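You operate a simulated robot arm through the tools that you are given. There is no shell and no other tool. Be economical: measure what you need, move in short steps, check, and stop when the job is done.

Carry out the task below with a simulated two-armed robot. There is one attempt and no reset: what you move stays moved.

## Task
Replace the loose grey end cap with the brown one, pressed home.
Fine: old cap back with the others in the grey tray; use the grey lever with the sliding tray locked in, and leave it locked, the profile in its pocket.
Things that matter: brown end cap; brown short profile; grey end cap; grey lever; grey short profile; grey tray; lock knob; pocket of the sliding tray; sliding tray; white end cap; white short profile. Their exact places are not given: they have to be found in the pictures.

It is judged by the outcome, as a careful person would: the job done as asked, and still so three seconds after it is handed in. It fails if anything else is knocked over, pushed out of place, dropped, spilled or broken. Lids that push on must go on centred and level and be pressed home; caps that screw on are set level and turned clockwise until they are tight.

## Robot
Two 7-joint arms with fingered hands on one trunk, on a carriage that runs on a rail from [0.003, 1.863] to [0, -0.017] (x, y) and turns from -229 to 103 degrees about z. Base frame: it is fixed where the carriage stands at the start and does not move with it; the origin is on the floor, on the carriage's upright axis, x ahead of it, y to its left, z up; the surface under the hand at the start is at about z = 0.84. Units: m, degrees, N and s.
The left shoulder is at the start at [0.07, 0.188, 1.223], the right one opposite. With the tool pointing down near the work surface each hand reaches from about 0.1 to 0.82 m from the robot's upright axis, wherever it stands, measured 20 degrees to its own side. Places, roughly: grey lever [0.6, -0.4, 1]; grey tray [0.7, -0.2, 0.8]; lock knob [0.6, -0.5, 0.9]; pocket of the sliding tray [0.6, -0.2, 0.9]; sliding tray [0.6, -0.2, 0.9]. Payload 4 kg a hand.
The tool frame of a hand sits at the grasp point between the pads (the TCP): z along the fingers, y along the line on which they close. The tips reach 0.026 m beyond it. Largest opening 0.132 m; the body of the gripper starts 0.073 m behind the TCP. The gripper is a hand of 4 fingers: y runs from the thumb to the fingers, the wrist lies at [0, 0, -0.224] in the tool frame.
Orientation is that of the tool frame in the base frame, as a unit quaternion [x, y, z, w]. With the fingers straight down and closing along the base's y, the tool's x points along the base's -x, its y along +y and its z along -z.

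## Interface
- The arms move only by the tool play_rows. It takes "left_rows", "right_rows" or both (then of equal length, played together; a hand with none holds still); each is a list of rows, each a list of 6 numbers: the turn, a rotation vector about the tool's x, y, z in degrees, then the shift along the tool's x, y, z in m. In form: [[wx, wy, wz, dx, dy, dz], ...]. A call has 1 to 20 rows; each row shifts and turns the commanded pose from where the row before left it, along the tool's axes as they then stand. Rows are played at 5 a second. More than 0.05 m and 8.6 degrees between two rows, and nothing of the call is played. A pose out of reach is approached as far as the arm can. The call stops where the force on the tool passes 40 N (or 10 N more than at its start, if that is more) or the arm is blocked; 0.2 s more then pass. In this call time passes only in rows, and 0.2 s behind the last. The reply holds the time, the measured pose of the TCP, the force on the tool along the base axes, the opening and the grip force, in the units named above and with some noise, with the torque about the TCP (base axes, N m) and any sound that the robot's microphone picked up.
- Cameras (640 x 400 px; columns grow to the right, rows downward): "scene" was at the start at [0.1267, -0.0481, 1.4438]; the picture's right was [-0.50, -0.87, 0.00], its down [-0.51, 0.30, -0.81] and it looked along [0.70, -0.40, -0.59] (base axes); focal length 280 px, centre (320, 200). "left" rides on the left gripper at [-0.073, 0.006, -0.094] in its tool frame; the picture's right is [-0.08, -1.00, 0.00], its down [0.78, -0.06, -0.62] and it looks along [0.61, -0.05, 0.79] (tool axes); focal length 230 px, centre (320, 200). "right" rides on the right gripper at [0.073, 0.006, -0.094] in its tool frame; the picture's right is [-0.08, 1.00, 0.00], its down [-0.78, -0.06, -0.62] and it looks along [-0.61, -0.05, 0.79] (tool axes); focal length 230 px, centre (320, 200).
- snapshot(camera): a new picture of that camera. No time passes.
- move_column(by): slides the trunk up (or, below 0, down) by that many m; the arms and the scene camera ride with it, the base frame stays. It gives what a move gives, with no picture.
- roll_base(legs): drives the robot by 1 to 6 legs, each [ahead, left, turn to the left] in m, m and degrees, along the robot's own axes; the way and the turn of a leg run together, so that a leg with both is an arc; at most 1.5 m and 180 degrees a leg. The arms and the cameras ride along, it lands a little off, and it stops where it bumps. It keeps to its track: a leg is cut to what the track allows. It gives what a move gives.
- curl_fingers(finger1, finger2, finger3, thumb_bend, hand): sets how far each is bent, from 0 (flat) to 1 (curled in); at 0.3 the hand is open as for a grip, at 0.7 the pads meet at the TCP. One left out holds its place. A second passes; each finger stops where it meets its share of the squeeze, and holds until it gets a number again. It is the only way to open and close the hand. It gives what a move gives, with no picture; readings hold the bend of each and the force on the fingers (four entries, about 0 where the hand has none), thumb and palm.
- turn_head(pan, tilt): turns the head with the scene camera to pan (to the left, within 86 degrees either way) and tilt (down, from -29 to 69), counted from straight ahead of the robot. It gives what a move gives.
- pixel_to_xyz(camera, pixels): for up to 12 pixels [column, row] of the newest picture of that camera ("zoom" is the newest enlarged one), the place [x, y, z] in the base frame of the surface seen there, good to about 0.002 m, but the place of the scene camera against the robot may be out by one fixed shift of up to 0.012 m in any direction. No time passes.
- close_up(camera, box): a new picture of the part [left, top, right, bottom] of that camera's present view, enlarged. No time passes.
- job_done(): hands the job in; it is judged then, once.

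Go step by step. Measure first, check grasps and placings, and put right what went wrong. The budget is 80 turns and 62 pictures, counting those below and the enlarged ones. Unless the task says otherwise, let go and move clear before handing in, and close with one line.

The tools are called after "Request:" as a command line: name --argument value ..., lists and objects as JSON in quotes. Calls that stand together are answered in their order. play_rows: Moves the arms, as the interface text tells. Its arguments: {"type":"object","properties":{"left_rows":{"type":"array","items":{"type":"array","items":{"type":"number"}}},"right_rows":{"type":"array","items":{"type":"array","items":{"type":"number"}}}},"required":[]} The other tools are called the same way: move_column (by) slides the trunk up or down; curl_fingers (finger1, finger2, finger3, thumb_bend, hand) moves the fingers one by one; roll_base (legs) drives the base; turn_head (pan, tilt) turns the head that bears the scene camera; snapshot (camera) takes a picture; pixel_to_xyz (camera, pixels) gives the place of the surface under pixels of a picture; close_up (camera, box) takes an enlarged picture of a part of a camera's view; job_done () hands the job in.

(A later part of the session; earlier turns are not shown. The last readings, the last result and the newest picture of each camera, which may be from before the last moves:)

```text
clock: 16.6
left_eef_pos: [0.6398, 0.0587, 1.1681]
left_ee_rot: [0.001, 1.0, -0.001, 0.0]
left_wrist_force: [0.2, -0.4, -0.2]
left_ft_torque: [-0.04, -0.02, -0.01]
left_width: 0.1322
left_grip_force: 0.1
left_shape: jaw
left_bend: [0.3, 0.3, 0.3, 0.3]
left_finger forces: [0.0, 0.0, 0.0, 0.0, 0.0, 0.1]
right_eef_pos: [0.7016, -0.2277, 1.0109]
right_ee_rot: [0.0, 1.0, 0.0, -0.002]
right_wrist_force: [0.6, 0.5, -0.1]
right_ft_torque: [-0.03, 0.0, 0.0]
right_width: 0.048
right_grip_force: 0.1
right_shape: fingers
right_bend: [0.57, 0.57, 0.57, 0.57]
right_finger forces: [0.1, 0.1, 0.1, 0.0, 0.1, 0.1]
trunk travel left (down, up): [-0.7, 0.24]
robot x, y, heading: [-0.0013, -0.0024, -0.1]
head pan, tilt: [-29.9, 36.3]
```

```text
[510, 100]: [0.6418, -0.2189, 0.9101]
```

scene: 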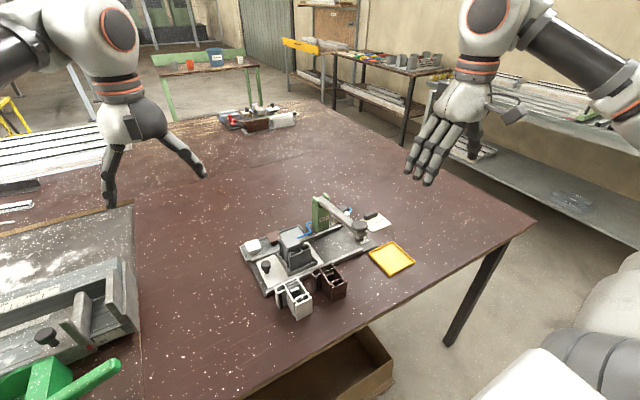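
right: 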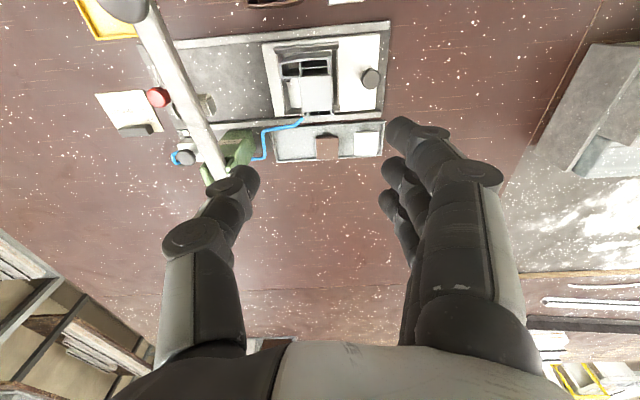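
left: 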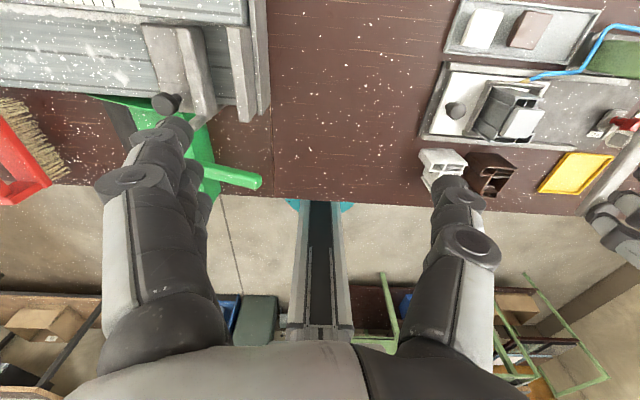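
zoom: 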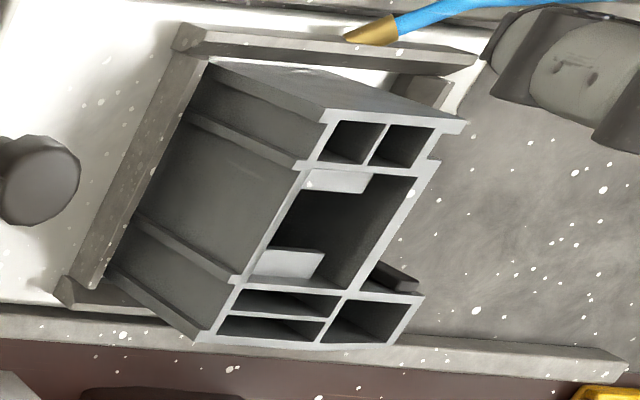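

Grey cap is flat at (0.719,-0.281); the brown one got nudged to y≈-0.217 but is still flat in the tray. Measuring the cavity rim in this zoom.

Request:
pixel_to_xyz --camera "zoom" --pixels '[[268, 225], [397, 225], [370, 170], [300, 287], [303, 163], [425, 165], [242, 282], [346, 291], [292, 258], [340, 180], [330, 118], [205, 335]]'

```text
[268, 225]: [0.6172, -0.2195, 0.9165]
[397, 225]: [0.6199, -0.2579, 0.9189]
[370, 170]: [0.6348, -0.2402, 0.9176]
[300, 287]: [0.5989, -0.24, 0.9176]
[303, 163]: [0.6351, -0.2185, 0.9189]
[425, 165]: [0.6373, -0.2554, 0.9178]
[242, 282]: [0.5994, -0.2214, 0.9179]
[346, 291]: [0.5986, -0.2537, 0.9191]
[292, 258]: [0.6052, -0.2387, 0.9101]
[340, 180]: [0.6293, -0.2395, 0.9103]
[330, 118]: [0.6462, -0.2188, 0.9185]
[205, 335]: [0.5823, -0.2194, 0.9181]
```

The brown cap now has white 19 mm away on +y, which is too tight for the fingers. I'll turn the hand 90° so it closes along x instead, well above everything.

Request:
play_rows --right_rows '[[0, 0, 0, -0.0202, 0.0105, -0.03], [0, 0, 8.182, 0, 0, 0], [0, 0, 8.182, 0, 0, 0], [0, 0, 8.182, 0, 0, 0], [0, 0, 8.182, 0, 0, 0], [0, 0, 8.182, 0, 0, 0], [0, 0, 8.182, 0, 0, 0], [0, 0, 8.182, 0, 0, 0], [0, 0, 8.182, 0, 0, 0], [0, 0, 8.182, 0, 0, 0], [0, 0, 8.182, 0, 0, 0], [0, 0, 8.18, 0, 0, 0]]'

Request:
curl_fingers --hand "right" --finger1 0.52 --finger2 0.52 --finger3 0.52 --thumb_bend 0.52

Request:
snapshot --camera "right"

```text
clock: 19.2
left_eef_pos: [0.6386, 0.0578, 1.1685]
left_ee_rot: [0.0, 1.0, 0.0, 0.0]
left_wrist_force: [0.2, 0.0, 0.7]
left_ft_torque: [0.03, -0.02, -0.01]
left_width: 0.1319
left_grip_force: 0.1
left_shape: jaw
left_bend: [0.3, 0.3, 0.3, 0.3]
left_finger forces: [0.0, 0.0, 0.0, 0.0, 0.1, 0.1]
right_eef_pos: [0.7428, -0.2203, 1.0407]
right_ee_rot: [0.631, 0.776, 0.001, 0.003]
right_wrist_force: [-0.8, -0.1, 0.3]
right_ft_torque: [0.03, 0.02, -0.04]
right_width: 0.0484
right_grip_force: 0.0
right_shape: fingers
right_bend: [0.57, 0.57, 0.57, 0.57]
right_finger forces: [0.1, 0.0, 0.1, 0.0, 0.0, 0.0]
right hand out of reach, approached as far as the arm can: row 9, 10, 11, 12
trunk travel left (down, up): [-0.7, 0.24]
robot x, y, heading: [-0.0014, -0.0043, -0.1]
head pan, tilt: [-29.9, 36.3]
```

```text
clock: 20.2
left_eef_pos: [0.6397, 0.0574, 1.168]
left_ee_rot: [0.0, 1.0, 0.001, 0.0]
left_wrist_force: [-0.1, 0.3, -0.1]
left_ft_torque: [0.05, -0.03, 0.01]
left_width: 0.1319
left_grip_force: 0.1
left_shape: jaw
left_bend: [0.3, 0.3, 0.3, 0.3]
left_finger forces: [0.1, 0.1, 0.0, 0.0, 0.0, 0.0]
right_eef_pos: [0.7421, -0.2201, 1.0413]
right_ee_rot: [0.63, 0.776, 0.001, 0.002]
right_wrist_force: [-0.3, -0.6, 0.6]
right_ft_torque: [0.02, 0.0, 0.05]
right_width: 0.0633
right_grip_force: 0.1
right_shape: fingers
right_bend: [0.52, 0.52, 0.52, 0.52]
right_finger forces: [0.0, 0.0, 0.0, 0.0, 0.2, 0.0]
trunk travel left (down, up): [-0.7, 0.24]
robot x, y, heading: [0.0011, 0.0003, -0.1]
head pan, tilt: [-29.9, 36.3]
```

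```text
30 pictures are left
```

right: 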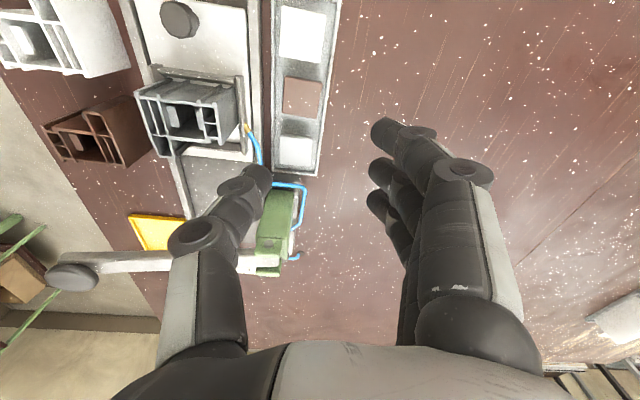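

Reach runs out at 78° in this sense. I'll turn the other way to -90° instead, raising a bit first.

Request:
play_rows --right_rows '[[0, 0, -8.5, 0, 0, -0.02], [0, 0, -8.5, 0, 0, -0.02], [0, 0, -8.5, 0, 0, 0], [0, 0, -8.5, 0, 0, 0], [0, 0, -8.5, 0, 0, 0], [0, 0, -8.5, 0, 0, 0], [0, 0, -8.5, 0, 0, 0], [0, 0, -8.5, 0, 0, 0], [0, 0, -8.5, 0, 0, 0], [0, 0, -8.5, 0, 0, 0], [0, 0, -8.5, 0, 0, 0], [0, 0, -8.5, 0, 0, 0], [0, 0, -8.5, 0, 0, 0], [0, 0, -8.5, 0, 0, 0], [0, 0, -8.5, 0, 0, 0], [0, 0, -8.5, 0, 0, 0], [0, 0, -8.5, 0, 0, 0], [0, 0, -8.5, 0, 0, 0], [0, 0, -8.5, 0, 0, 0], [0, 0, -8.5, 0, 0, 0]]'

Request:
play_rows --right_rows '[[0, 0, -5, 0, 0, 0], [0, 0, -5, 0, 0, 0], [0, 0, 0, 0, 0, 0]]'

```text
clock: 24.4
left_eef_pos: [0.6392, 0.057, 1.1676]
left_ee_rot: [0.0, 1.0, 0.0, 0.0]
left_wrist_force: [0.4, 0.3, 0.5]
left_ft_torque: [0.02, 0.0, 0.01]
left_width: 0.1319
left_grip_force: 0.0
left_shape: jaw
left_bend: [0.3, 0.3, 0.3, 0.3]
left_finger forces: [0.1, 0.0, 0.1, 0.1, 0.0, 0.1]
right_eef_pos: [0.7432, -0.2183, 1.0805]
right_ee_rot: [0.719, -0.695, 0.003, -0.001]
right_wrist_force: [0.5, -0.3, 0.5]
right_ft_torque: [0.0, -0.01, 0.01]
right_width: 0.0636
right_grip_force: 0.0
right_shape: fingers
right_bend: [0.52, 0.52, 0.52, 0.52]
right_finger forces: [0.0, 0.1, 0.1, 0.1, 0.0, 0.0]
trunk travel left (down, up): [-0.7, 0.24]
robot x, y, heading: [0.0013, 0.0015, 0.1]
head pan, tilt: [-29.9, 36.3]
```

```text
clock: 25.2
left_eef_pos: [0.639, 0.0572, 1.1683]
left_ee_rot: [0.0, 1.0, 0.0, 0.0]
left_wrist_force: [-0.1, -0.4, 0.8]
left_ft_torque: [0.06, -0.03, 0.03]
left_width: 0.1318
left_grip_force: 0.0
left_shape: jaw
left_bend: [0.3, 0.3, 0.3, 0.3]
left_finger forces: [0.0, 0.0, 0.1, 0.0, 0.0, 0.1]
right_eef_pos: [0.7419, -0.2207, 1.0805]
right_ee_rot: [0.776, -0.63, 0.003, -0.002]
right_wrist_force: [0.1, -0.5, -0.6]
right_ft_torque: [-0.03, -0.03, 0.02]
right_width: 0.0633
right_grip_force: 0.1
right_shape: fingers
right_bend: [0.52, 0.52, 0.52, 0.52]
right_finger forces: [0.0, 0.1, 0.0, 0.0, 0.0, 0.0]
trunk travel left (down, up): [-0.7, 0.24]
robot x, y, heading: [-0.0048, -0.0022, 0.1]
head pan, tilt: [-29.9, 36.3]
```

The hand reached about -102°, so this sense works. I'll correct to -90°, shift over the brown cap, and descend partway.

Request:
play_rows --right_rows '[[0, 0, 6, 0, 0, 0], [0, 0, 5.8, 0, 0, 0], [0, 0, 0, -0.003, 0.021, 0], [0, 0, 0, 0, 0, 0.04], [0, 0, 0, 0, 0, 0.04], [0, 0, 0, 0, 0, 0.04], [0, 0, 0, 0, 0, 0.03]]'

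Request:
close_up --camera "right" --box '[200, 40, 440, 220]'

```text
clock: 26.8
left_eef_pos: [0.6409, 0.0575, 1.1672]
left_ee_rot: [0.0, 1.0, 0.0, 0.0]
left_wrist_force: [0.1, -0.1, -0.1]
left_ft_torque: [-0.02, -0.01, -0.02]
left_width: 0.1319
left_grip_force: 0.2
left_shape: jaw
left_bend: [0.3, 0.3, 0.3, 0.3]
left_finger forces: [0.0, 0.0, 0.0, 0.1, 0.1, 0.0]
right_eef_pos: [0.7222, -0.2173, 0.9279]
right_ee_rot: [0.707, -0.707, 0.002, -0.001]
right_wrist_force: [0.5, 0.4, 0.2]
right_ft_torque: [0.02, 0.03, -0.03]
right_width: 0.0635
right_grip_force: 0.1
right_shape: fingers
right_bend: [0.52, 0.52, 0.52, 0.52]
right_finger forces: [0.1, 0.1, 0.1, 0.0, 0.1, 0.0]
trunk travel left (down, up): [-0.7, 0.24]
robot x, y, heading: [0.0018, 0.0027, -0.0]
head pan, tilt: [-29.9, 36.3]
```

```text
2.22 times, centred on (320, 130) of right
```

zoom: 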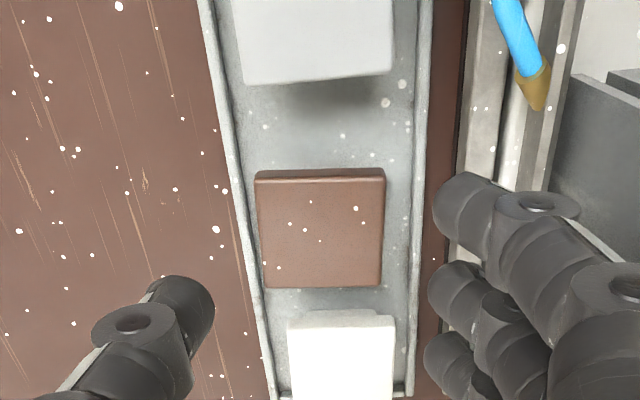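

Aligned over the brown cap. I'll narrow the opening slightly and descend to grasp height, then grip.

Request:
curl_fingers --hand "right" --finger1 0.54 --finger2 0.54 --finger3 0.54 --thumb_bend 0.54

Request:
play_rows --right_rows '[[0, 0, 0, 0, 0, 0.015], [0, 0, 0, 0, 0, 0.015], [0, 0, 0, 0, 0, 0.01], [0, 0, 0, 0, 0, 0.006]]'

Request:
close_up --camera "right" --box '[200, 70, 440, 250]'

Request:
close_up --camera "left" --box '[440, 0, 640, 150]'

```text
clock: 27.8
left_eef_pos: [0.6388, 0.0575, 1.1677]
left_ee_rot: [0.0, 1.0, 0.0, 0.0]
left_wrist_force: [0.4, 0.4, -0.1]
left_ft_torque: [0.01, 0.02, 0.0]
left_width: 0.1321
left_grip_force: 0.1
left_shape: jaw
left_bend: [0.3, 0.3, 0.3, 0.3]
left_finger forces: [0.1, 0.0, 0.0, 0.0, 0.0, 0.1]
right_eef_pos: [0.722, -0.2165, 0.9299]
right_ee_rot: [0.707, -0.707, 0.003, -0.002]
right_wrist_force: [0.6, 0.4, 0.0]
right_ft_torque: [0.02, -0.01, 0.02]
right_width: 0.0585
right_grip_force: 0.1
right_shape: fingers
right_bend: [0.54, 0.54, 0.54, 0.54]
right_finger forces: [0.0, 0.0, 0.1, 0.0, 0.0, 0.0]
trunk travel left (down, up): [-0.7, 0.24]
robot x, y, heading: [0.001, -0.0001, -0.1]
head pan, tilt: [-29.9, 36.3]
```

```text
clock: 28.8
left_eef_pos: [0.6387, 0.0571, 1.1679]
left_ee_rot: [0.0, 1.0, 0.0, 0.0]
left_wrist_force: [-0.4, -0.1, 0.7]
left_ft_torque: [-0.01, 0.02, -0.02]
left_width: 0.1316
left_grip_force: 0.0
left_shape: jaw
left_bend: [0.3, 0.3, 0.3, 0.3]
left_finger forces: [0.0, 0.0, 0.0, 0.1, 0.0, 0.0]
right_eef_pos: [0.7223, -0.2178, 0.8845]
right_ee_rot: [0.707, -0.707, 0.003, -0.002]
right_wrist_force: [-0.4, -0.7, -0.6]
right_ft_torque: [-0.01, 0.04, -0.04]
right_width: 0.0585
right_grip_force: 0.0
right_shape: fingers
right_bend: [0.54, 0.54, 0.54, 0.54]
right_finger forces: [0.0, 0.1, 0.0, 0.0, 0.0, 0.0]
trunk travel left (down, up): [-0.7, 0.24]
robot x, y, heading: [0.0026, -0.0019, -0.1]
head pan, tilt: [-29.9, 36.3]
```

```text
2.22 times, centred on (320, 160) of right
```

zoom: 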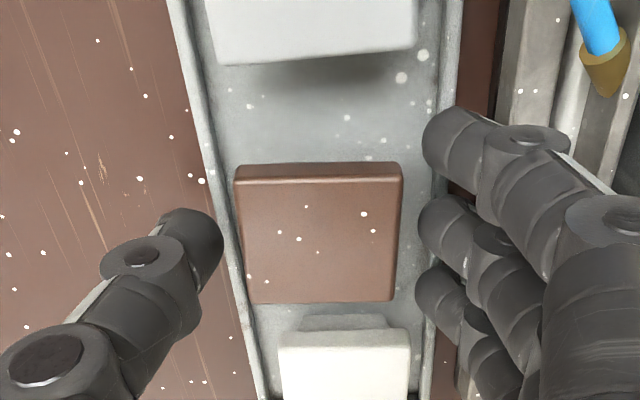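

```text
2.67 times, centred on (540, 75) of left
```

zoom: 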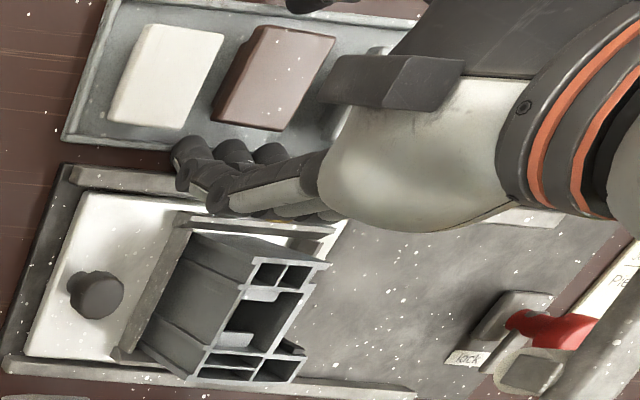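

Fingers straddle the cap in x with all clear. Closing.

Request:
curl_fingers --hand "right" --finger1 0.61 --finger2 0.61 --finger3 0.61 --thumb_bend 0.61

Request:
curl_fingers --hand "right" --finger1 0.64 --finger2 0.64 --finger3 0.64 --thumb_bend 0.64

Request:
play_rows --right_rows '[[0, 0, 0, 0, 0, -0.005], [0, 0, 0, 0, 0, -0.01], [0, 0, 0, 0, 0, -0.03], [0, 0, 0, 0, 0, -0.04], [0, 0, 0, 0, 0, -0.04], [0, 0, 0, 0, 0, 0]]'

Request:
close_up --camera "right" --box '[200, 70, 440, 250]'

```text
clock: 29.8
left_eef_pos: [0.6388, 0.0575, 1.1689]
left_ee_rot: [0.001, 1.0, 0.0, 0.001]
left_wrist_force: [0.0, 0.0, 0.1]
left_ft_torque: [0.01, -0.01, 0.01]
left_width: 0.1319
left_grip_force: 0.0
left_shape: jaw
left_bend: [0.3, 0.3, 0.3, 0.3]
left_finger forces: [0.0, 0.1, 0.0, 0.1, 0.0, 0.1]
right_eef_pos: [0.7226, -0.217, 0.8841]
right_ee_rot: [0.707, -0.707, 0.003, -0.002]
right_wrist_force: [0.9, -0.2, 0.1]
right_ft_torque: [-0.03, 0.0, 0.02]
right_width: 0.0445
right_grip_force: 4.1
right_shape: fingers
right_bend: [0.59, 0.59, 0.59, 0.59]
right_finger forces: [1.6, 1.6, 1.2, 0.1, 4.3, 0.1]
trunk travel left (down, up): [-0.7, 0.24]
robot x, y, heading: [0.0001, 0.0025, -0.2]
head pan, tilt: [-29.9, 36.3]
```

```text
clock: 30.8
left_eef_pos: [0.6381, 0.0565, 1.1686]
left_ee_rot: [0.0, 1.0, 0.0, 0.0]
left_wrist_force: [-0.5, -0.1, 0.3]
left_ft_torque: [0.02, 0.01, 0.0]
left_width: 0.132
left_grip_force: 0.0
left_shape: jaw
left_bend: [0.3, 0.3, 0.3, 0.3]
left_finger forces: [0.1, 0.0, 0.0, 0.0, 0.0, 0.0]
right_eef_pos: [0.7216, -0.2173, 0.885]
right_ee_rot: [-0.707, 0.707, -0.003, 0.002]
right_wrist_force: [0.1, -0.9, -0.3]
right_ft_torque: [-0.04, 0.0, -0.01]
right_width: 0.0434
right_grip_force: 8.1
right_shape: fingers
right_bend: [0.6, 0.6, 0.6, 0.6]
right_finger forces: [3.0, 3.2, 2.5, 0.1, 8.7, 0.1]
trunk travel left (down, up): [-0.7, 0.24]
robot x, y, heading: [0.0039, -0.0007, -0.1]
head pan, tilt: [-29.9, 36.3]
```

```text
clock: 32.2
left_eef_pos: [0.6393, 0.0569, 1.1686]
left_ee_rot: [0.0, 1.0, 0.0, 0.0]
left_wrist_force: [-0.3, 0.4, -0.7]
left_ft_torque: [-0.02, 0.0, -0.01]
left_width: 0.1319
left_grip_force: 0.2
left_shape: jaw
left_bend: [0.3, 0.3, 0.3, 0.3]
left_finger forces: [0.0, 0.0, 0.0, 0.0, 0.0, 0.0]
right_eef_pos: [0.7206, -0.2164, 1.0091]
right_ee_rot: [-0.707, 0.707, -0.002, 0.001]
right_wrist_force: [-0.8, -0.3, -0.3]
right_ft_torque: [0.01, 0.0, -0.03]
right_width: 0.0435
right_grip_force: 8.8
right_shape: fingers
right_bend: [0.6, 0.6, 0.61, 0.6]
right_finger forces: [3.0, 3.2, 2.7, 0.0, 8.5, 0.0]
trunk travel left (down, up): [-0.7, 0.24]
robot x, y, heading: [-0.0014, 0.0012, -0.0]
head pan, tilt: [-29.9, 36.3]
```

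```text
2.22 times, centred on (320, 160) of right
```

zoom: 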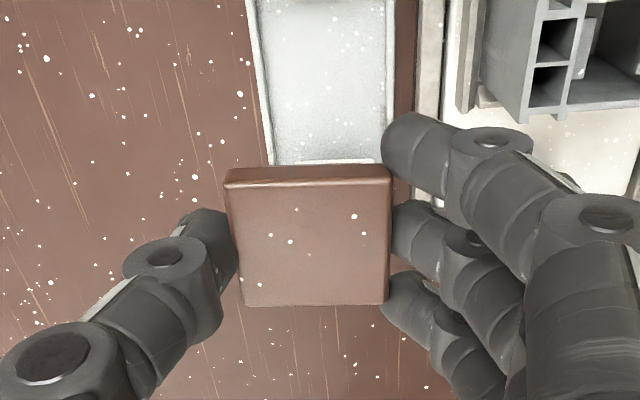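

The brown cap is held level. I'll measure its corners in the hand.

Request:
pixel_to_xyz --camera "zoom" --pixels '[[232, 190], [385, 186], [383, 298], [248, 299], [237, 240], [385, 240], [310, 186], [312, 298]]'

```text
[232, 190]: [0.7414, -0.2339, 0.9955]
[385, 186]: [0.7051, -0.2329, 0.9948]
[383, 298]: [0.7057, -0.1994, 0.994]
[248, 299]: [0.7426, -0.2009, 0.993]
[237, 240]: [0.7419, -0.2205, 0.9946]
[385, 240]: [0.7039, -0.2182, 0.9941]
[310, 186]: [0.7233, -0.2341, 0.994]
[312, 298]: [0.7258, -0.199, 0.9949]
```

The held cap's centre is at about (0.7225,-0.217). I'll move it over the cavity centre (0.617,-0.2376) and stop about 10 mm above the profile to check.

Request:
play_rows --right_rows '[[0, 0, 0, 0.0052, 0.0264, 0], [0, 0, 0, 0.0052, 0.0264, 0], [0, 0, 0, 0.0051, 0.0264, 0], [0, 0, 0, 0.0051, 0.0264, 0], [0, 0, 0, 0, 0, 0.02], [0, 0, 0, 0, 0, 0.019], [0, 0, 0, 0, 0, 0]]'

Request:
close_up --camera "right" --box '[200, 70, 440, 250]'

Request:
close_up --camera "left" --box '[450, 50, 610, 160]'

```text
clock: 33.8
left_eef_pos: [0.6391, 0.0565, 1.1685]
left_ee_rot: [0.0, 1.0, 0.001, 0.001]
left_wrist_force: [-1.1, -0.1, 0.0]
left_ft_torque: [-0.01, -0.01, 0.03]
left_width: 0.1318
left_grip_force: 0.1
left_shape: jaw
left_bend: [0.3, 0.3, 0.3, 0.3]
left_finger forces: [0.0, 0.0, 0.0, 0.0, 0.0, 0.0]
right_eef_pos: [0.6161, -0.2376, 0.9692]
right_ee_rot: [-0.707, 0.708, -0.003, 0.002]
right_wrist_force: [-0.2, -0.9, 0.5]
right_ft_torque: [0.04, 0.02, -0.02]
right_width: 0.0433
right_grip_force: 8.5
right_shape: fingers
right_bend: [0.6, 0.6, 0.61, 0.6]
right_finger forces: [3.0, 3.1, 2.6, 0.0, 8.6, 0.0]
trunk travel left (down, up): [-0.7, 0.24]
robot x, y, heading: [-0.0009, -0.0004, -0.3]
head pan, tilt: [-29.9, 36.3]
```

```text
2.22 times, centred on (320, 160) of right
```

zoom: 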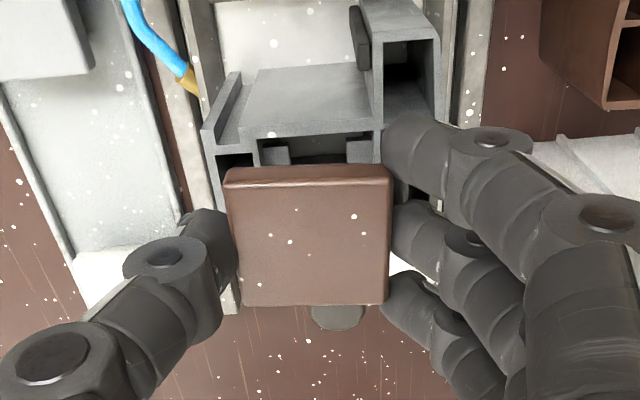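

```text
3.64 times, centred on (530, 105) of left
```

zoom: 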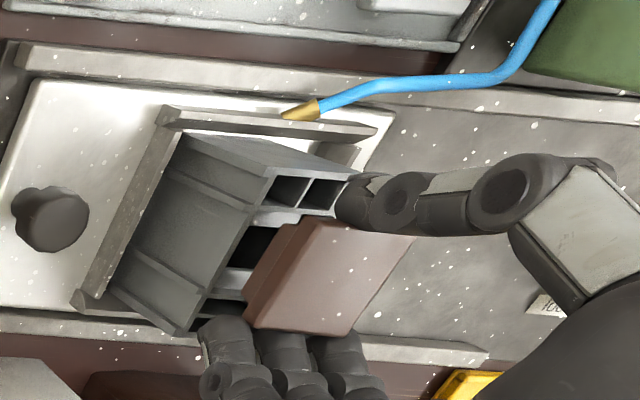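

Looks aligned over the cavity. Verifying the cap's corners with the independent left camera.

Request:
pixel_to_xyz --camera "zoom" --pixels '[[312, 226], [408, 240], [347, 328], [262, 316], [330, 280], [285, 270], [380, 285], [245, 285], [276, 190]]'

```text
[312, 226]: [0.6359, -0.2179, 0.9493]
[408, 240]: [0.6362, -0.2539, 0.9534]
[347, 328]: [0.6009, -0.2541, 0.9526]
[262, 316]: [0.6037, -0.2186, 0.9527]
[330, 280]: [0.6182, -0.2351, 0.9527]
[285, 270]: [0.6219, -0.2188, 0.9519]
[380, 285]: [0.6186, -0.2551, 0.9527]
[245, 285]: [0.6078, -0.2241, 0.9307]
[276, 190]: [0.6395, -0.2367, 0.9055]
```

The cap is within about 1 mm of centre. I'll apply a small trim and lower it into the cavity with short steps.

Request:
play_rows --right_rows '[[0, 0, 0, 0.0007, 0.0005, 0.006], [0, 0, 0, 0, 0, 0.005], [0, 0, 0, 0, 0, 0.003], [0, 0, 0, 0, 0, 0.002], [0, 0, 0, 0, 0, 0.001], [0, 0, 0, 0, 0, 0]]'

```text
clock: 35.2
left_eef_pos: [0.6381, 0.0568, 1.1686]
left_ee_rot: [0.001, 1.0, 0.0, -0.001]
left_wrist_force: [-0.5, -0.5, -0.2]
left_ft_torque: [0.0, 0.01, 0.01]
left_width: 0.132
left_grip_force: 0.1
left_shape: jaw
left_bend: [0.3, 0.3, 0.3, 0.3]
left_finger forces: [0.1, 0.0, 0.0, 0.1, 0.0, 0.1]
right_eef_pos: [0.6149, -0.2379, 0.9527]
right_ee_rot: [0.707, -0.707, 0.003, -0.002]
right_wrist_force: [0.3, 0.8, 0.1]
right_ft_torque: [-0.01, 0.06, -0.01]
right_width: 0.0433
right_grip_force: 8.7
right_shape: fingers
right_bend: [0.6, 0.6, 0.61, 0.6]
right_finger forces: [3.0, 3.1, 2.6, 0.1, 8.4, 0.0]
trunk travel left (down, up): [-0.7, 0.24]
robot x, y, heading: [0.0021, -0.005, -0.2]
head pan, tilt: [-29.9, 36.3]
```

Request:
play_rows --right_rows '[[0, 0, 0, 0, 0, 0.001], [0, 0, 0, 0, 0, 0.001], [0, 0, 0, 0, 0, 0.0005], [0, 0, 0, 0, 0, 0]]'

```text
clock: 36.2
left_eef_pos: [0.6388, 0.0567, 1.1676]
left_ee_rot: [-0.001, 1.0, 0.0, 0.0]
left_wrist_force: [0.6, -0.3, 0.1]
left_ft_torque: [0.0, 0.04, 0.0]
left_width: 0.1319
left_grip_force: 0.0
left_shape: jaw
left_bend: [0.3, 0.3, 0.3, 0.3]
left_finger forces: [0.0, 0.0, 0.0, 0.0, 0.0, 0.1]
right_eef_pos: [0.6158, -0.238, 0.9508]
right_ee_rot: [-0.707, 0.707, -0.002, 0.002]
right_wrist_force: [-1.0, -0.8, 2.3]
right_ft_torque: [0.02, 0.07, 0.0]
right_width: 0.0435
right_grip_force: 9.4
right_shape: fingers
right_bend: [0.6, 0.6, 0.61, 0.6]
right_finger forces: [3.1, 5.0, 2.8, 0.0, 8.7, 0.2]
trunk travel left (down, up): [-0.7, 0.24]
robot x, y, heading: [-0.0016, -0.0004, -0.2]
head pan, tilt: [-29.9, 36.3]
```

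Light contact at the same height the grey cap rested (top ≈0.935). Releasing gently and rising.

Request:
curl_fingers --hand "right" --finger1 0.55 --finger2 0.55 --finger3 0.55 --thumb_bend 0.55

Request:
play_rows --right_rows '[[0, 0, 0, 0, 0, -0.01], [0, 0, 0, 0, 0, -0.03], [0, 0, 0, 0, 0, -0.04], [0, 0, 0, 0, 0, -0.04], [0, 0, 0, 0, 0, -0.03]]'

Request:
close_up --camera "left" --box '[440, 0, 640, 150]'

```text
clock: 37.2
left_eef_pos: [0.6372, 0.0582, 1.1695]
left_ee_rot: [0.001, 1.0, 0.0, 0.0]
left_wrist_force: [-0.6, -0.1, 0.6]
left_ft_torque: [-0.01, -0.01, 0.01]
left_width: 0.1319
left_grip_force: 0.0
left_shape: jaw
left_bend: [0.3, 0.3, 0.3, 0.3]
left_finger forces: [0.1, 0.0, 0.1, 0.0, 0.1, 0.0]
right_eef_pos: [0.6147, -0.2369, 0.9516]
right_ee_rot: [0.707, -0.707, 0.003, -0.002]
right_wrist_force: [1.1, -1.5, 11.9]
right_ft_torque: [-0.04, 0.2, 0.03]
right_width: 0.0521
right_grip_force: 6.1
right_shape: fingers
right_bend: [0.57, 0.57, 0.57, 0.55]
right_finger forces: [3.1, 3.8, 4.2, 0.0, 1.1, 0.1]
trunk travel left (down, up): [-0.7, 0.24]
robot x, y, heading: [0.0042, -0.0012, 0.2]
head pan, tilt: [-29.9, 36.3]
```

```text
clock: 38.4
left_eef_pos: [0.6388, 0.057, 1.1687]
left_ee_rot: [0.001, 1.0, 0.0, 0.0]
left_wrist_force: [0.7, -0.9, -0.4]
left_ft_torque: [-0.02, 0.0, 0.01]
left_width: 0.1318
left_grip_force: 0.1
left_shape: jaw
left_bend: [0.3, 0.3, 0.3, 0.3]
left_finger forces: [0.0, 0.1, 0.0, 0.1, 0.1, 0.0]
right_eef_pos: [0.6139, -0.2374, 1.1003]
right_ee_rot: [-0.707, 0.707, -0.003, 0.002]
right_wrist_force: [0.2, 0.2, 0.9]
right_ft_torque: [0.0, -0.02, -0.01]
right_width: 0.054
right_grip_force: 0.1
right_shape: fingers
right_bend: [0.55, 0.55, 0.55, 0.55]
right_finger forces: [0.0, 0.0, 0.0, 0.0, 0.0, 0.0]
trunk travel left (down, up): [-0.7, 0.24]
robot x, y, heading: [-0.0022, 0.0001, -0.1]
head pan, tilt: [-29.9, 36.3]
```

```text
2.67 times, centred on (540, 75) of left
```

zoom: 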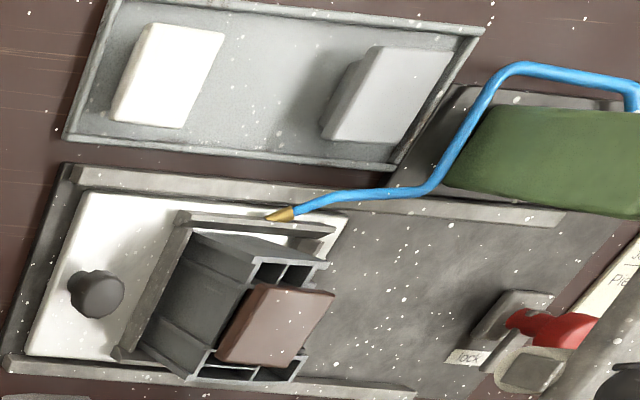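

The brown cap sits on the profile. Checking level and centring, and measuring tray/knob features for sliding.

Request:
pixel_to_xyz --camera "zoom" --pixels '[[256, 287], [328, 295], [292, 361], [222, 354], [270, 325], [180, 345], [95, 285], [78, 350], [330, 225], [60, 260], [130, 300], [255, 262]]'

```text
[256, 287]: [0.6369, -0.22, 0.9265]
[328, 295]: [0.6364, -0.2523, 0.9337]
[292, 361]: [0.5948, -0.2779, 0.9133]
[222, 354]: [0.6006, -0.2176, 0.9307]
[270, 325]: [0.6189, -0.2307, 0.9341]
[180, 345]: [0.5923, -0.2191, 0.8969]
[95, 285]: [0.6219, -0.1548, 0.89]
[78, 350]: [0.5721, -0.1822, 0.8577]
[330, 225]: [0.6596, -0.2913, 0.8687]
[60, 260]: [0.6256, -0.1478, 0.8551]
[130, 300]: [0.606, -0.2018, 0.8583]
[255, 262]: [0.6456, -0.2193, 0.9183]
```

The brown cap sits level at 0.934 on the cavity. Next I'll park the right hand over the lock knob, bring the left hand (fingers closed) beside the tray knob, and look at the ram clearance.

Request:
curl_fingers --hand "left" --finger1 0.7 --finger2 0.7 --finger3 0.7 --thumb_bend 0.7

Request:
play_rows --right_rows '[[0, 0, 0, 0.0452, 0, 0], [0, 0, 0, 0.0452, 0, 0], [0, 0, 0, 0.0452, 0, 0], [0, 0, 0, 0.0452, 0, 0], [0, 0, 0, 0.0452, 0.006, 0], [0, 0, 0, 0, 0, 0]]' --left_rows '[[0, 0, 0, 0.0042, -0.03, 0], [0, 0, 0, 0.0042, -0.03, 0], [0, 0, 0, 0.0042, -0.03, 0], [0, 0, 0, 0.0042, -0.03, 0], [0, 0, 0, 0.0042, -0.03, 0], [0, 0, 0, 0, 0, 0]]'

Request:
close_up --camera "scene" --box '[240, 180, 400, 290]'

```text
clock: 39.4
left_eef_pos: [0.6394, 0.0565, 1.1692]
left_ee_rot: [0.001, 1.0, 0.0, 0.0]
left_wrist_force: [0.0, 0.2, 0.4]
left_ft_torque: [-0.03, 0.0, -0.04]
left_width: 0.0145
left_grip_force: 0.0
left_shape: fingers
left_bend: [0.7, 0.7, 0.7, 0.7]
left_finger forces: [0.1, 0.1, 0.0, 0.1, 0.0, 0.1]
right_eef_pos: [0.6137, -0.2375, 1.0994]
right_ee_rot: [0.707, -0.707, 0.003, -0.002]
right_wrist_force: [-1.5, -0.3, -0.4]
right_ft_torque: [0.0, 0.04, 0.0]
right_width: 0.0541
right_grip_force: 0.0
right_shape: fingers
right_bend: [0.55, 0.55, 0.55, 0.55]
right_finger forces: [0.0, 0.0, 0.0, 0.1, 0.1, 0.0]
trunk travel left (down, up): [-0.7, 0.24]
robot x, y, heading: [0.0006, 0.0023, 0.1]
head pan, tilt: [-29.9, 36.3]
```

```text
clock: 40.8
left_eef_pos: [0.6198, -0.0919, 1.1696]
left_ee_rot: [-0.001, 1.0, -0.001, 0.0]
left_wrist_force: [0.6, 0.3, -0.3]
left_ft_torque: [0.0, -0.01, -0.01]
left_width: 0.0148
left_grip_force: 0.1
left_shape: fingers
left_bend: [0.7, 0.7, 0.7, 0.7]
left_finger forces: [0.0, 0.0, 0.1, 0.0, 0.1, 0.1]
right_eef_pos: [0.6104, -0.4634, 1.1017]
right_ee_rot: [0.707, -0.707, 0.002, 0.0]
right_wrist_force: [0.1, 0.3, -0.7]
right_ft_torque: [-0.02, 0.03, 0.02]
right_width: 0.054
right_grip_force: 0.0
right_shape: fingers
right_bend: [0.55, 0.55, 0.55, 0.55]
right_finger forces: [0.1, 0.0, 0.0, 0.1, 0.1, 0.0]
trunk travel left (down, up): [-0.7, 0.24]
robot x, y, heading: [0.0007, -0.0017, 0.2]
head pan, tilt: [-29.9, 36.3]
```

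```text
3.64 times, centred on (320, 235) of scene
```

zoom: 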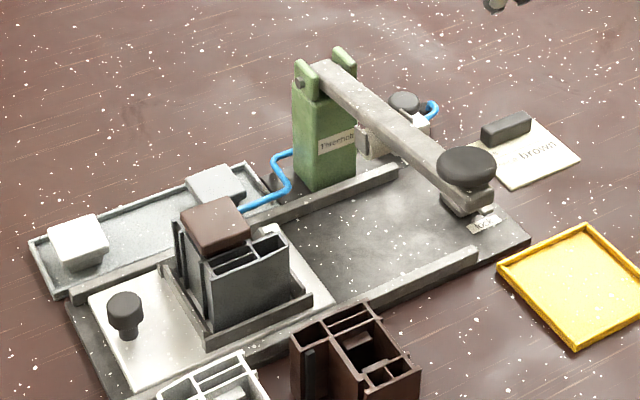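

The cap looks well seated. I'll measure the ram under the lever (near zoom (375,150)) plus reference points for the camera shift.

Request:
pixel_to_xyz --camera "zoom" --pixels '[[364, 140], [374, 154], [380, 150], [360, 125], [215, 222], [125, 300], [128, 325], [400, 130], [468, 155], [465, 205], [450, 195], [315, 200]]'

```text
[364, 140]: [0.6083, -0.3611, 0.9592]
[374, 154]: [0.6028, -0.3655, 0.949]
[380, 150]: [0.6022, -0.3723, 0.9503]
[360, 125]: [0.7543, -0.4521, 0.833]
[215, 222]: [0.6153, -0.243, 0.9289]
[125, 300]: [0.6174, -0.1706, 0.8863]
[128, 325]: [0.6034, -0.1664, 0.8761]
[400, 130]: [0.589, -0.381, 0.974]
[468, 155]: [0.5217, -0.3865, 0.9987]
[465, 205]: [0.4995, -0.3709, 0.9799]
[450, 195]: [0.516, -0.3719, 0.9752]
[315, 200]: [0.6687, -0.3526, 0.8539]
```

The ram's bottom is about 0.95 once the scene camera's shift is taken out, so the cap (0.935) clears it. Lowering the left closed hand beside the tray knob.

Request:
play_rows --left_rows '[[0, 0, 0, 0.0025, 0, 0.04], [0, 0, 0, 0, 0, 0.04], [0, 0, 0, 0, 0, 0.04], [0, 0, 0, 0, 0, 0.04], [0, 0, 0, 0, 0, 0.04], [0, 0, 0, 0, 0, 0.04], [0, 0, 0, 0, 0, 0.03], [0, 0, 0, 0, 0, 0]]'

Request:
close_up --camera "scene" --box '[200, 160, 400, 300]'

```text
clock: 42.6
left_eef_pos: [0.6146, -0.0934, 0.9008]
left_ee_rot: [0.0, 1.0, 0.0, 0.0]
left_wrist_force: [0.3, -0.4, -0.1]
left_ft_torque: [0.01, -0.03, -0.01]
left_width: 0.0146
left_grip_force: 0.0
left_shape: fingers
left_bend: [0.7, 0.7, 0.7, 0.7]
left_finger forces: [0.0, 0.0, 0.0, 0.0, 0.0, 0.0]
right_eef_pos: [0.6104, -0.4641, 1.1]
right_ee_rot: [-0.707, 0.707, -0.002, 0.002]
right_wrist_force: [-0.5, -0.1, 0.6]
right_ft_torque: [0.0, -0.01, -0.05]
right_width: 0.0541
right_grip_force: 0.2
right_shape: fingers
right_bend: [0.55, 0.55, 0.55, 0.55]
right_finger forces: [0.1, 0.0, 0.0, 0.1, 0.0, 0.1]
trunk travel left (down, up): [-0.7, 0.24]
robot x, y, heading: [0.0012, 0.0027, 0.0]
head pan, tilt: [-29.9, 36.3]
```

```text
2.86 times, centred on (300, 230) of scene
```

zoom: 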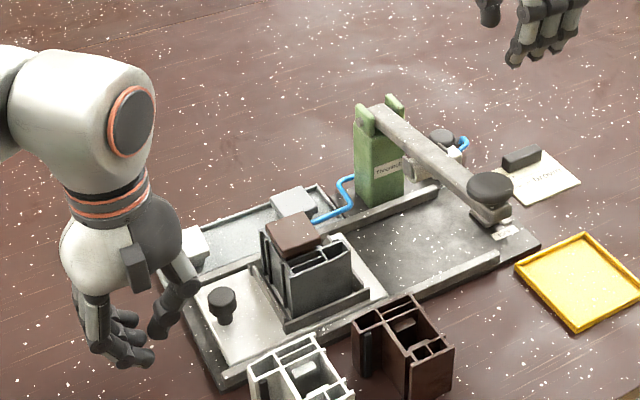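

The thumb faces the tray knob cleanly. I'll push toward -y in small steps, watching force.

Request:
play_rows --left_rows '[[0, 0, 0, -0.002, -0.01, 0], [0, 0, 0, 0, -0.01, 0], [0, 0, 0, 0, -0.01, 0], [0, 0, 0, 0, -0.01, 0], [0, 0, 0, 0, -0.01, 0], [0, 0, 0, 0, -0.01, 0], [0, 0, 0, 0, -0.01, 0], [0, 0, 0, 0, 0, 0]]'

Request:
close_up --camera "scene" --box '[200, 160, 400, 300]'

```text
clock: 44.4
left_eef_pos: [0.6162, -0.1607, 0.8994]
left_ee_rot: [0.0, 1.0, -0.001, 0.001]
left_wrist_force: [-0.9, 1.4, -0.1]
left_ft_torque: [0.0, -0.04, -0.02]
left_width: 0.0137
left_grip_force: 0.5
left_shape: fingers
left_bend: [0.7, 0.7, 0.7, 0.7]
left_finger forces: [0.0, 0.0, 0.0, 0.0, 1.2, 0.0]
left hand out of reach, approached as far as the arm can: row 7
right_eef_pos: [0.609, -0.4652, 1.1016]
right_ee_rot: [-0.707, 0.708, -0.003, 0.002]
right_wrist_force: [-0.6, -1.3, 0.0]
right_ft_torque: [-0.01, -0.01, 0.02]
right_width: 0.0541
right_grip_force: 0.1
right_shape: fingers
right_bend: [0.55, 0.55, 0.55, 0.55]
right_finger forces: [0.0, 0.0, 0.0, 0.1, 0.0, 0.0]
trunk travel left (down, up): [-0.7, 0.24]
robot x, y, heading: [-0.0007, 0.0017, 0.1]
head pan, tilt: [-29.9, 36.3]
```

```text
2.86 times, centred on (300, 230) of scene
```

zoom: 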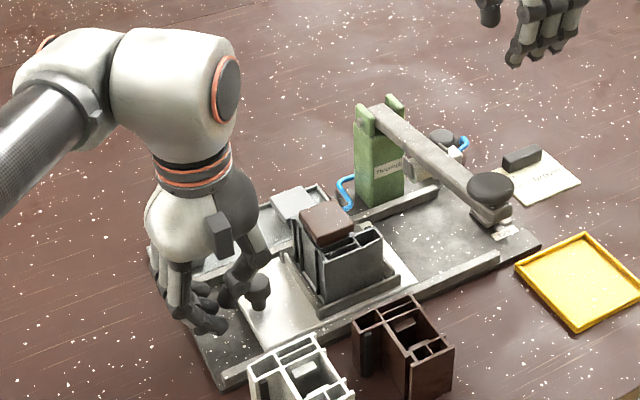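

The tray slides easily (about 1.4 N), but the left arm hits its reach limit. I'll retreat the left hand and finish the push with the right hand, turned back to 0° with fingers closed.

Request:
play_rows --left_rows '[[0, 0, 0, 0, 0.015, 0], [0, 0, 0, 0, 0.005, -0.03], [0, 0, 0, 0, 0, -0.045], [0, 0, 0, 0, 0, -0.045], [0, 0, 0, 0, 0, -0.045], [0, 0, 0, 0, 0, -0.045], [0, 0, 0, 0, 0.03, -0.035], [0, 0, 0, 0, 0.045, 0], [0, 0, 0, 0, 0.045, 0], [0, 0, 0, 0, 0.045, 0], [0, 0, 0, 0, 0.045, 0], [0, 0, 0, 0, 0, 0]]' --right_rows '[[0, 0, 0, 0, 0, -0.02], [0, 0, 8.182, 0, 0, 0], [0, 0, 8.182, 0, 0, 0], [0, 0, 8.182, 0, 0, 0], [0, 0, 8.182, 0, 0, 0], [0, 0, 8.182, 0, 0, 0], [0, 0, 8.182, 0, 0, 0], [0, 0, 8.182, 0, 0, 0], [0, 0, 8.182, 0, 0, 0], [0, 0, 8.182, 0, 0, 0], [0, 0, 8.182, 0, 0, 0], [0, 0, 8.18, 0, 0, 0]]'

Request:
curl_fingers --hand "right" --finger1 0.7 --finger2 0.7 --finger3 0.7 --thumb_bend 0.7

Request:
play_rows --right_rows '[[0, 0, 0, 0, 0.042, 0], [0, 0, 0, 0, 0.042, 0], [0, 0, 0, 0, 0.042, 0], [0, 0, 0, 0, 0.042, 0], [0, 0, 0, 0, 0.042, 0], [0, 0, 0, 0, 0.042, 0], [0, 0, 0, 0, 0.042, 0], [0, 0, 0, -0.006, 0.042, 0], [0, 0, 0, 0, 0, 0]]'

Request:
close_up --camera "left" --box '[420, 0, 640, 150]'

```text
clock: 47.0
left_eef_pos: [0.6153, 0.0684, 1.1435]
left_ee_rot: [0.0, 1.0, 0.0, 0.0]
left_wrist_force: [-1.1, 0.0, 0.1]
left_ft_torque: [0.02, -0.01, 0.0]
left_width: 0.0141
left_grip_force: 0.1
left_shape: fingers
left_bend: [0.7, 0.7, 0.7, 0.7]
left_finger forces: [0.0, 0.1, 0.1, 0.0, 0.0, 0.1]
right_eef_pos: [0.6082, -0.4666, 1.1195]
right_ee_rot: [0.002, 1.0, -0.001, 0.004]
right_wrist_force: [0.3, -0.1, 0.9]
right_ft_torque: [0.03, 0.03, -0.03]
right_width: 0.0542
right_grip_force: 0.1
right_shape: fingers
right_bend: [0.55, 0.55, 0.55, 0.55]
right_finger forces: [0.1, 0.0, 0.1, 0.0, 0.1, 0.0]
trunk travel left (down, up): [-0.7, 0.24]
robot x, y, heading: [-0.002, -0.0003, 0.1]
head pan, tilt: [-29.9, 36.3]
```

```text
clock: 48.0
left_eef_pos: [0.6155, 0.0708, 1.1454]
left_ee_rot: [0.0, 1.0, 0.0, 0.0]
left_wrist_force: [0.3, -0.2, 0.1]
left_ft_torque: [0.01, -0.04, 0.01]
left_width: 0.0142
left_grip_force: 0.1
left_shape: fingers
left_bend: [0.7, 0.7, 0.7, 0.7]
left_finger forces: [0.0, 0.0, 0.0, 0.1, 0.0, 0.0]
right_eef_pos: [0.6089, -0.4649, 1.1217]
right_ee_rot: [0.0, 1.0, -0.001, 0.004]
right_wrist_force: [-0.3, 0.5, -0.3]
right_ft_torque: [0.0, 0.0, 0.0]
right_width: 0.0143
right_grip_force: 0.0
right_shape: fingers
right_bend: [0.7, 0.7, 0.7, 0.7]
right_finger forces: [0.0, 0.0, 0.1, 0.1, 0.0, 0.0]
trunk travel left (down, up): [-0.7, 0.24]
robot x, y, heading: [-0.0014, -0.0015, -0.1]
head pan, tilt: [-29.9, 36.3]
```

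```text
clock: 50.0
left_eef_pos: [0.6156, 0.0688, 1.1439]
left_ee_rot: [0.0, 1.0, 0.0, 0.0]
left_wrist_force: [-0.8, 0.2, 0.0]
left_ft_torque: [-0.01, 0.02, 0.02]
left_width: 0.014
left_grip_force: 0.1
left_shape: fingers
left_bend: [0.7, 0.7, 0.7, 0.7]
left_finger forces: [0.0, 0.1, 0.0, 0.1, 0.1, 0.1]
right_eef_pos: [0.6149, -0.1293, 1.1197]
right_ee_rot: [0.0, 1.0, -0.001, 0.004]
right_wrist_force: [-0.1, -0.1, 0.3]
right_ft_torque: [-0.01, 0.0, -0.03]
right_width: 0.0144
right_grip_force: 0.0
right_shape: fingers
right_bend: [0.7, 0.7, 0.7, 0.7]
right_finger forces: [0.1, 0.0, 0.1, 0.0, 0.0, 0.0]
trunk travel left (down, up): [-0.7, 0.24]
robot x, y, heading: [-0.0012, 0.0027, 0.1]
head pan, tilt: [-29.9, 36.3]
```

```text
2.67 times, centred on (530, 75) of left
```

zoom: 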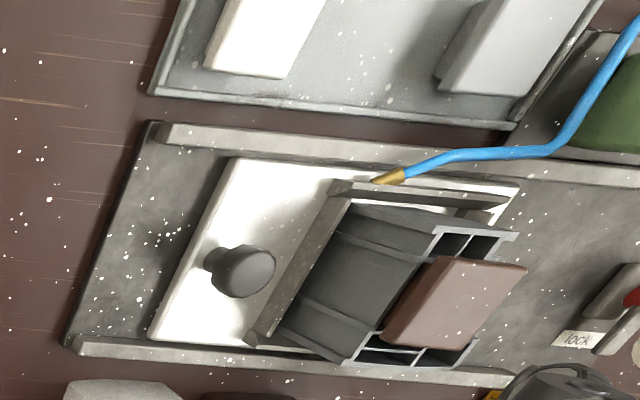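

The tray has moved about 3 cm; measuring the knob and cap now.

Request:
pixel_to_xyz --camera "zoom" --pixels '[[243, 270], [218, 265], [272, 275], [430, 262], [520, 272], [460, 340], [390, 335], [515, 190], [170, 330]]'

```text
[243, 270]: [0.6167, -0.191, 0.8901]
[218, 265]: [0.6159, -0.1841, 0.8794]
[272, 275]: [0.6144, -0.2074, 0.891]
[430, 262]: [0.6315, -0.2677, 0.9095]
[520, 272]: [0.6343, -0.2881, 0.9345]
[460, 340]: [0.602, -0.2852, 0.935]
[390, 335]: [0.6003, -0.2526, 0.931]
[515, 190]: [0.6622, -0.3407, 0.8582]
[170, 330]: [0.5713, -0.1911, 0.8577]
```

Knob centre is at (0.616,-0.195), with about 0.107 m to go. Lowering the right hand behind it and pushing in two stages.

Request:
play_rows --right_rows '[[0, 0, 0, 0, 0, 0.045], [0, 0, 0, 0, 0, 0.045], [0, 0, 0, 0, 0, 0.045], [0, 0, 0, 0, 0, 0.045], [0, 0, 0, 0, 0, 0.04], [0, 0, 0, 0, -0.01, 0], [0, 0, 0, 0, -0.01, 0], [0, 0, 0, 0, -0.015, 0], [0, 0, 0, 0, -0.015, 0], [0, 0, 0, 0, -0.015, 0], [0, 0, 0, 0, -0.015, 0], [0, 0, 0, 0, -0.01, 0], [0, 0, 0, 0, 0, 0]]'

Request:
close_up --camera "scene" --box '[200, 160, 400, 300]'

```text
clock: 52.8
left_eef_pos: [0.6156, 0.0694, 1.1433]
left_ee_rot: [0.0, 1.0, 0.0, 0.001]
left_wrist_force: [0.6, 0.9, -0.2]
left_ft_torque: [-0.02, -0.01, 0.01]
left_width: 0.0138
left_grip_force: 0.0
left_shape: fingers
left_bend: [0.7, 0.7, 0.7, 0.7]
left_finger forces: [0.1, 0.0, 0.0, 0.0, 0.0, 0.0]
right_eef_pos: [0.6166, -0.2172, 0.9011]
right_ee_rot: [0.0, 1.0, 0.0, 0.003]
right_wrist_force: [-0.5, 0.0, 0.1]
right_ft_torque: [-0.01, 0.0, 0.03]
right_width: 0.0137
right_grip_force: 0.7
right_shape: fingers
right_bend: [0.7, 0.7, 0.7, 0.7]
right_finger forces: [0.1, 0.1, 0.1, 0.0, 1.1, 0.0]
trunk travel left (down, up): [-0.7, 0.24]
robot x, y, heading: [0.0002, 0.0032, 0.1]
head pan, tilt: [-29.9, 36.3]
```

```text
2.86 times, centred on (300, 230) of scene
```

zoom: 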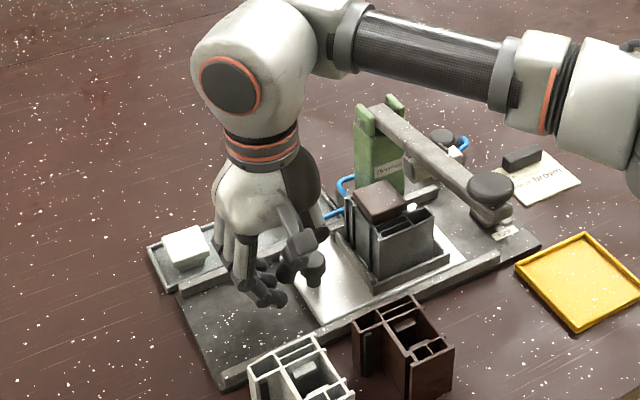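

The tray is sliding straight and the cap will clear the lever. Continuing with finer steps toward the stop.

Request:
play_rows --right_rows '[[0, 0, 0, 0, -0.01, 0], [0, 0, 0, 0, -0.01, 0], [0, 0, 0, 0, -0.01, 0], [0, 0, 0, 0, -0.01, 0], [0, 0, 0, 0, -0.005, 0], [0, 0, 0, 0, -0.003, 0], [0, 0, 0, 0, -0.003, 0], [0, 0, 0, 0, 0, 0]]'

Request:
close_up --camera "left" --box '[440, 20, 640, 160]'

```text
clock: 54.6
left_eef_pos: [0.615, 0.072, 1.1441]
left_ee_rot: [0.0, 1.0, -0.001, 0.0]
left_wrist_force: [-0.1, -0.1, 0.3]
left_ft_torque: [-0.02, -0.01, 0.01]
left_width: 0.0141
left_grip_force: 0.1
left_shape: fingers
left_bend: [0.7, 0.7, 0.7, 0.7]
left_finger forces: [0.1, 0.0, 0.0, 0.0, 0.0, 0.1]
right_eef_pos: [0.616, -0.2681, 0.9007]
right_ee_rot: [0.0, 1.0, -0.002, 0.004]
right_wrist_force: [3.3, 13.2, 4.6]
right_ft_torque: [0.06, -0.01, 0.03]
right_width: 0.0105
right_grip_force: 7.9
right_shape: fingers
right_bend: [0.7, 0.68, 0.7, 0.74]
right_finger forces: [0.0, 0.1, 0.0, 0.1, 15.8, 0.0]
trunk travel left (down, up): [-0.7, 0.24]
robot x, y, heading: [-0.0007, -0.0026, -0.1]
head pan, tilt: [-29.9, 36.3]
```

```text
2.86 times, centred on (540, 90) of left
```

zoom: 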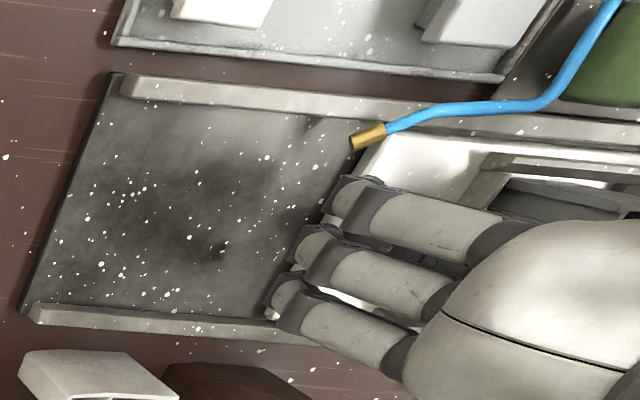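

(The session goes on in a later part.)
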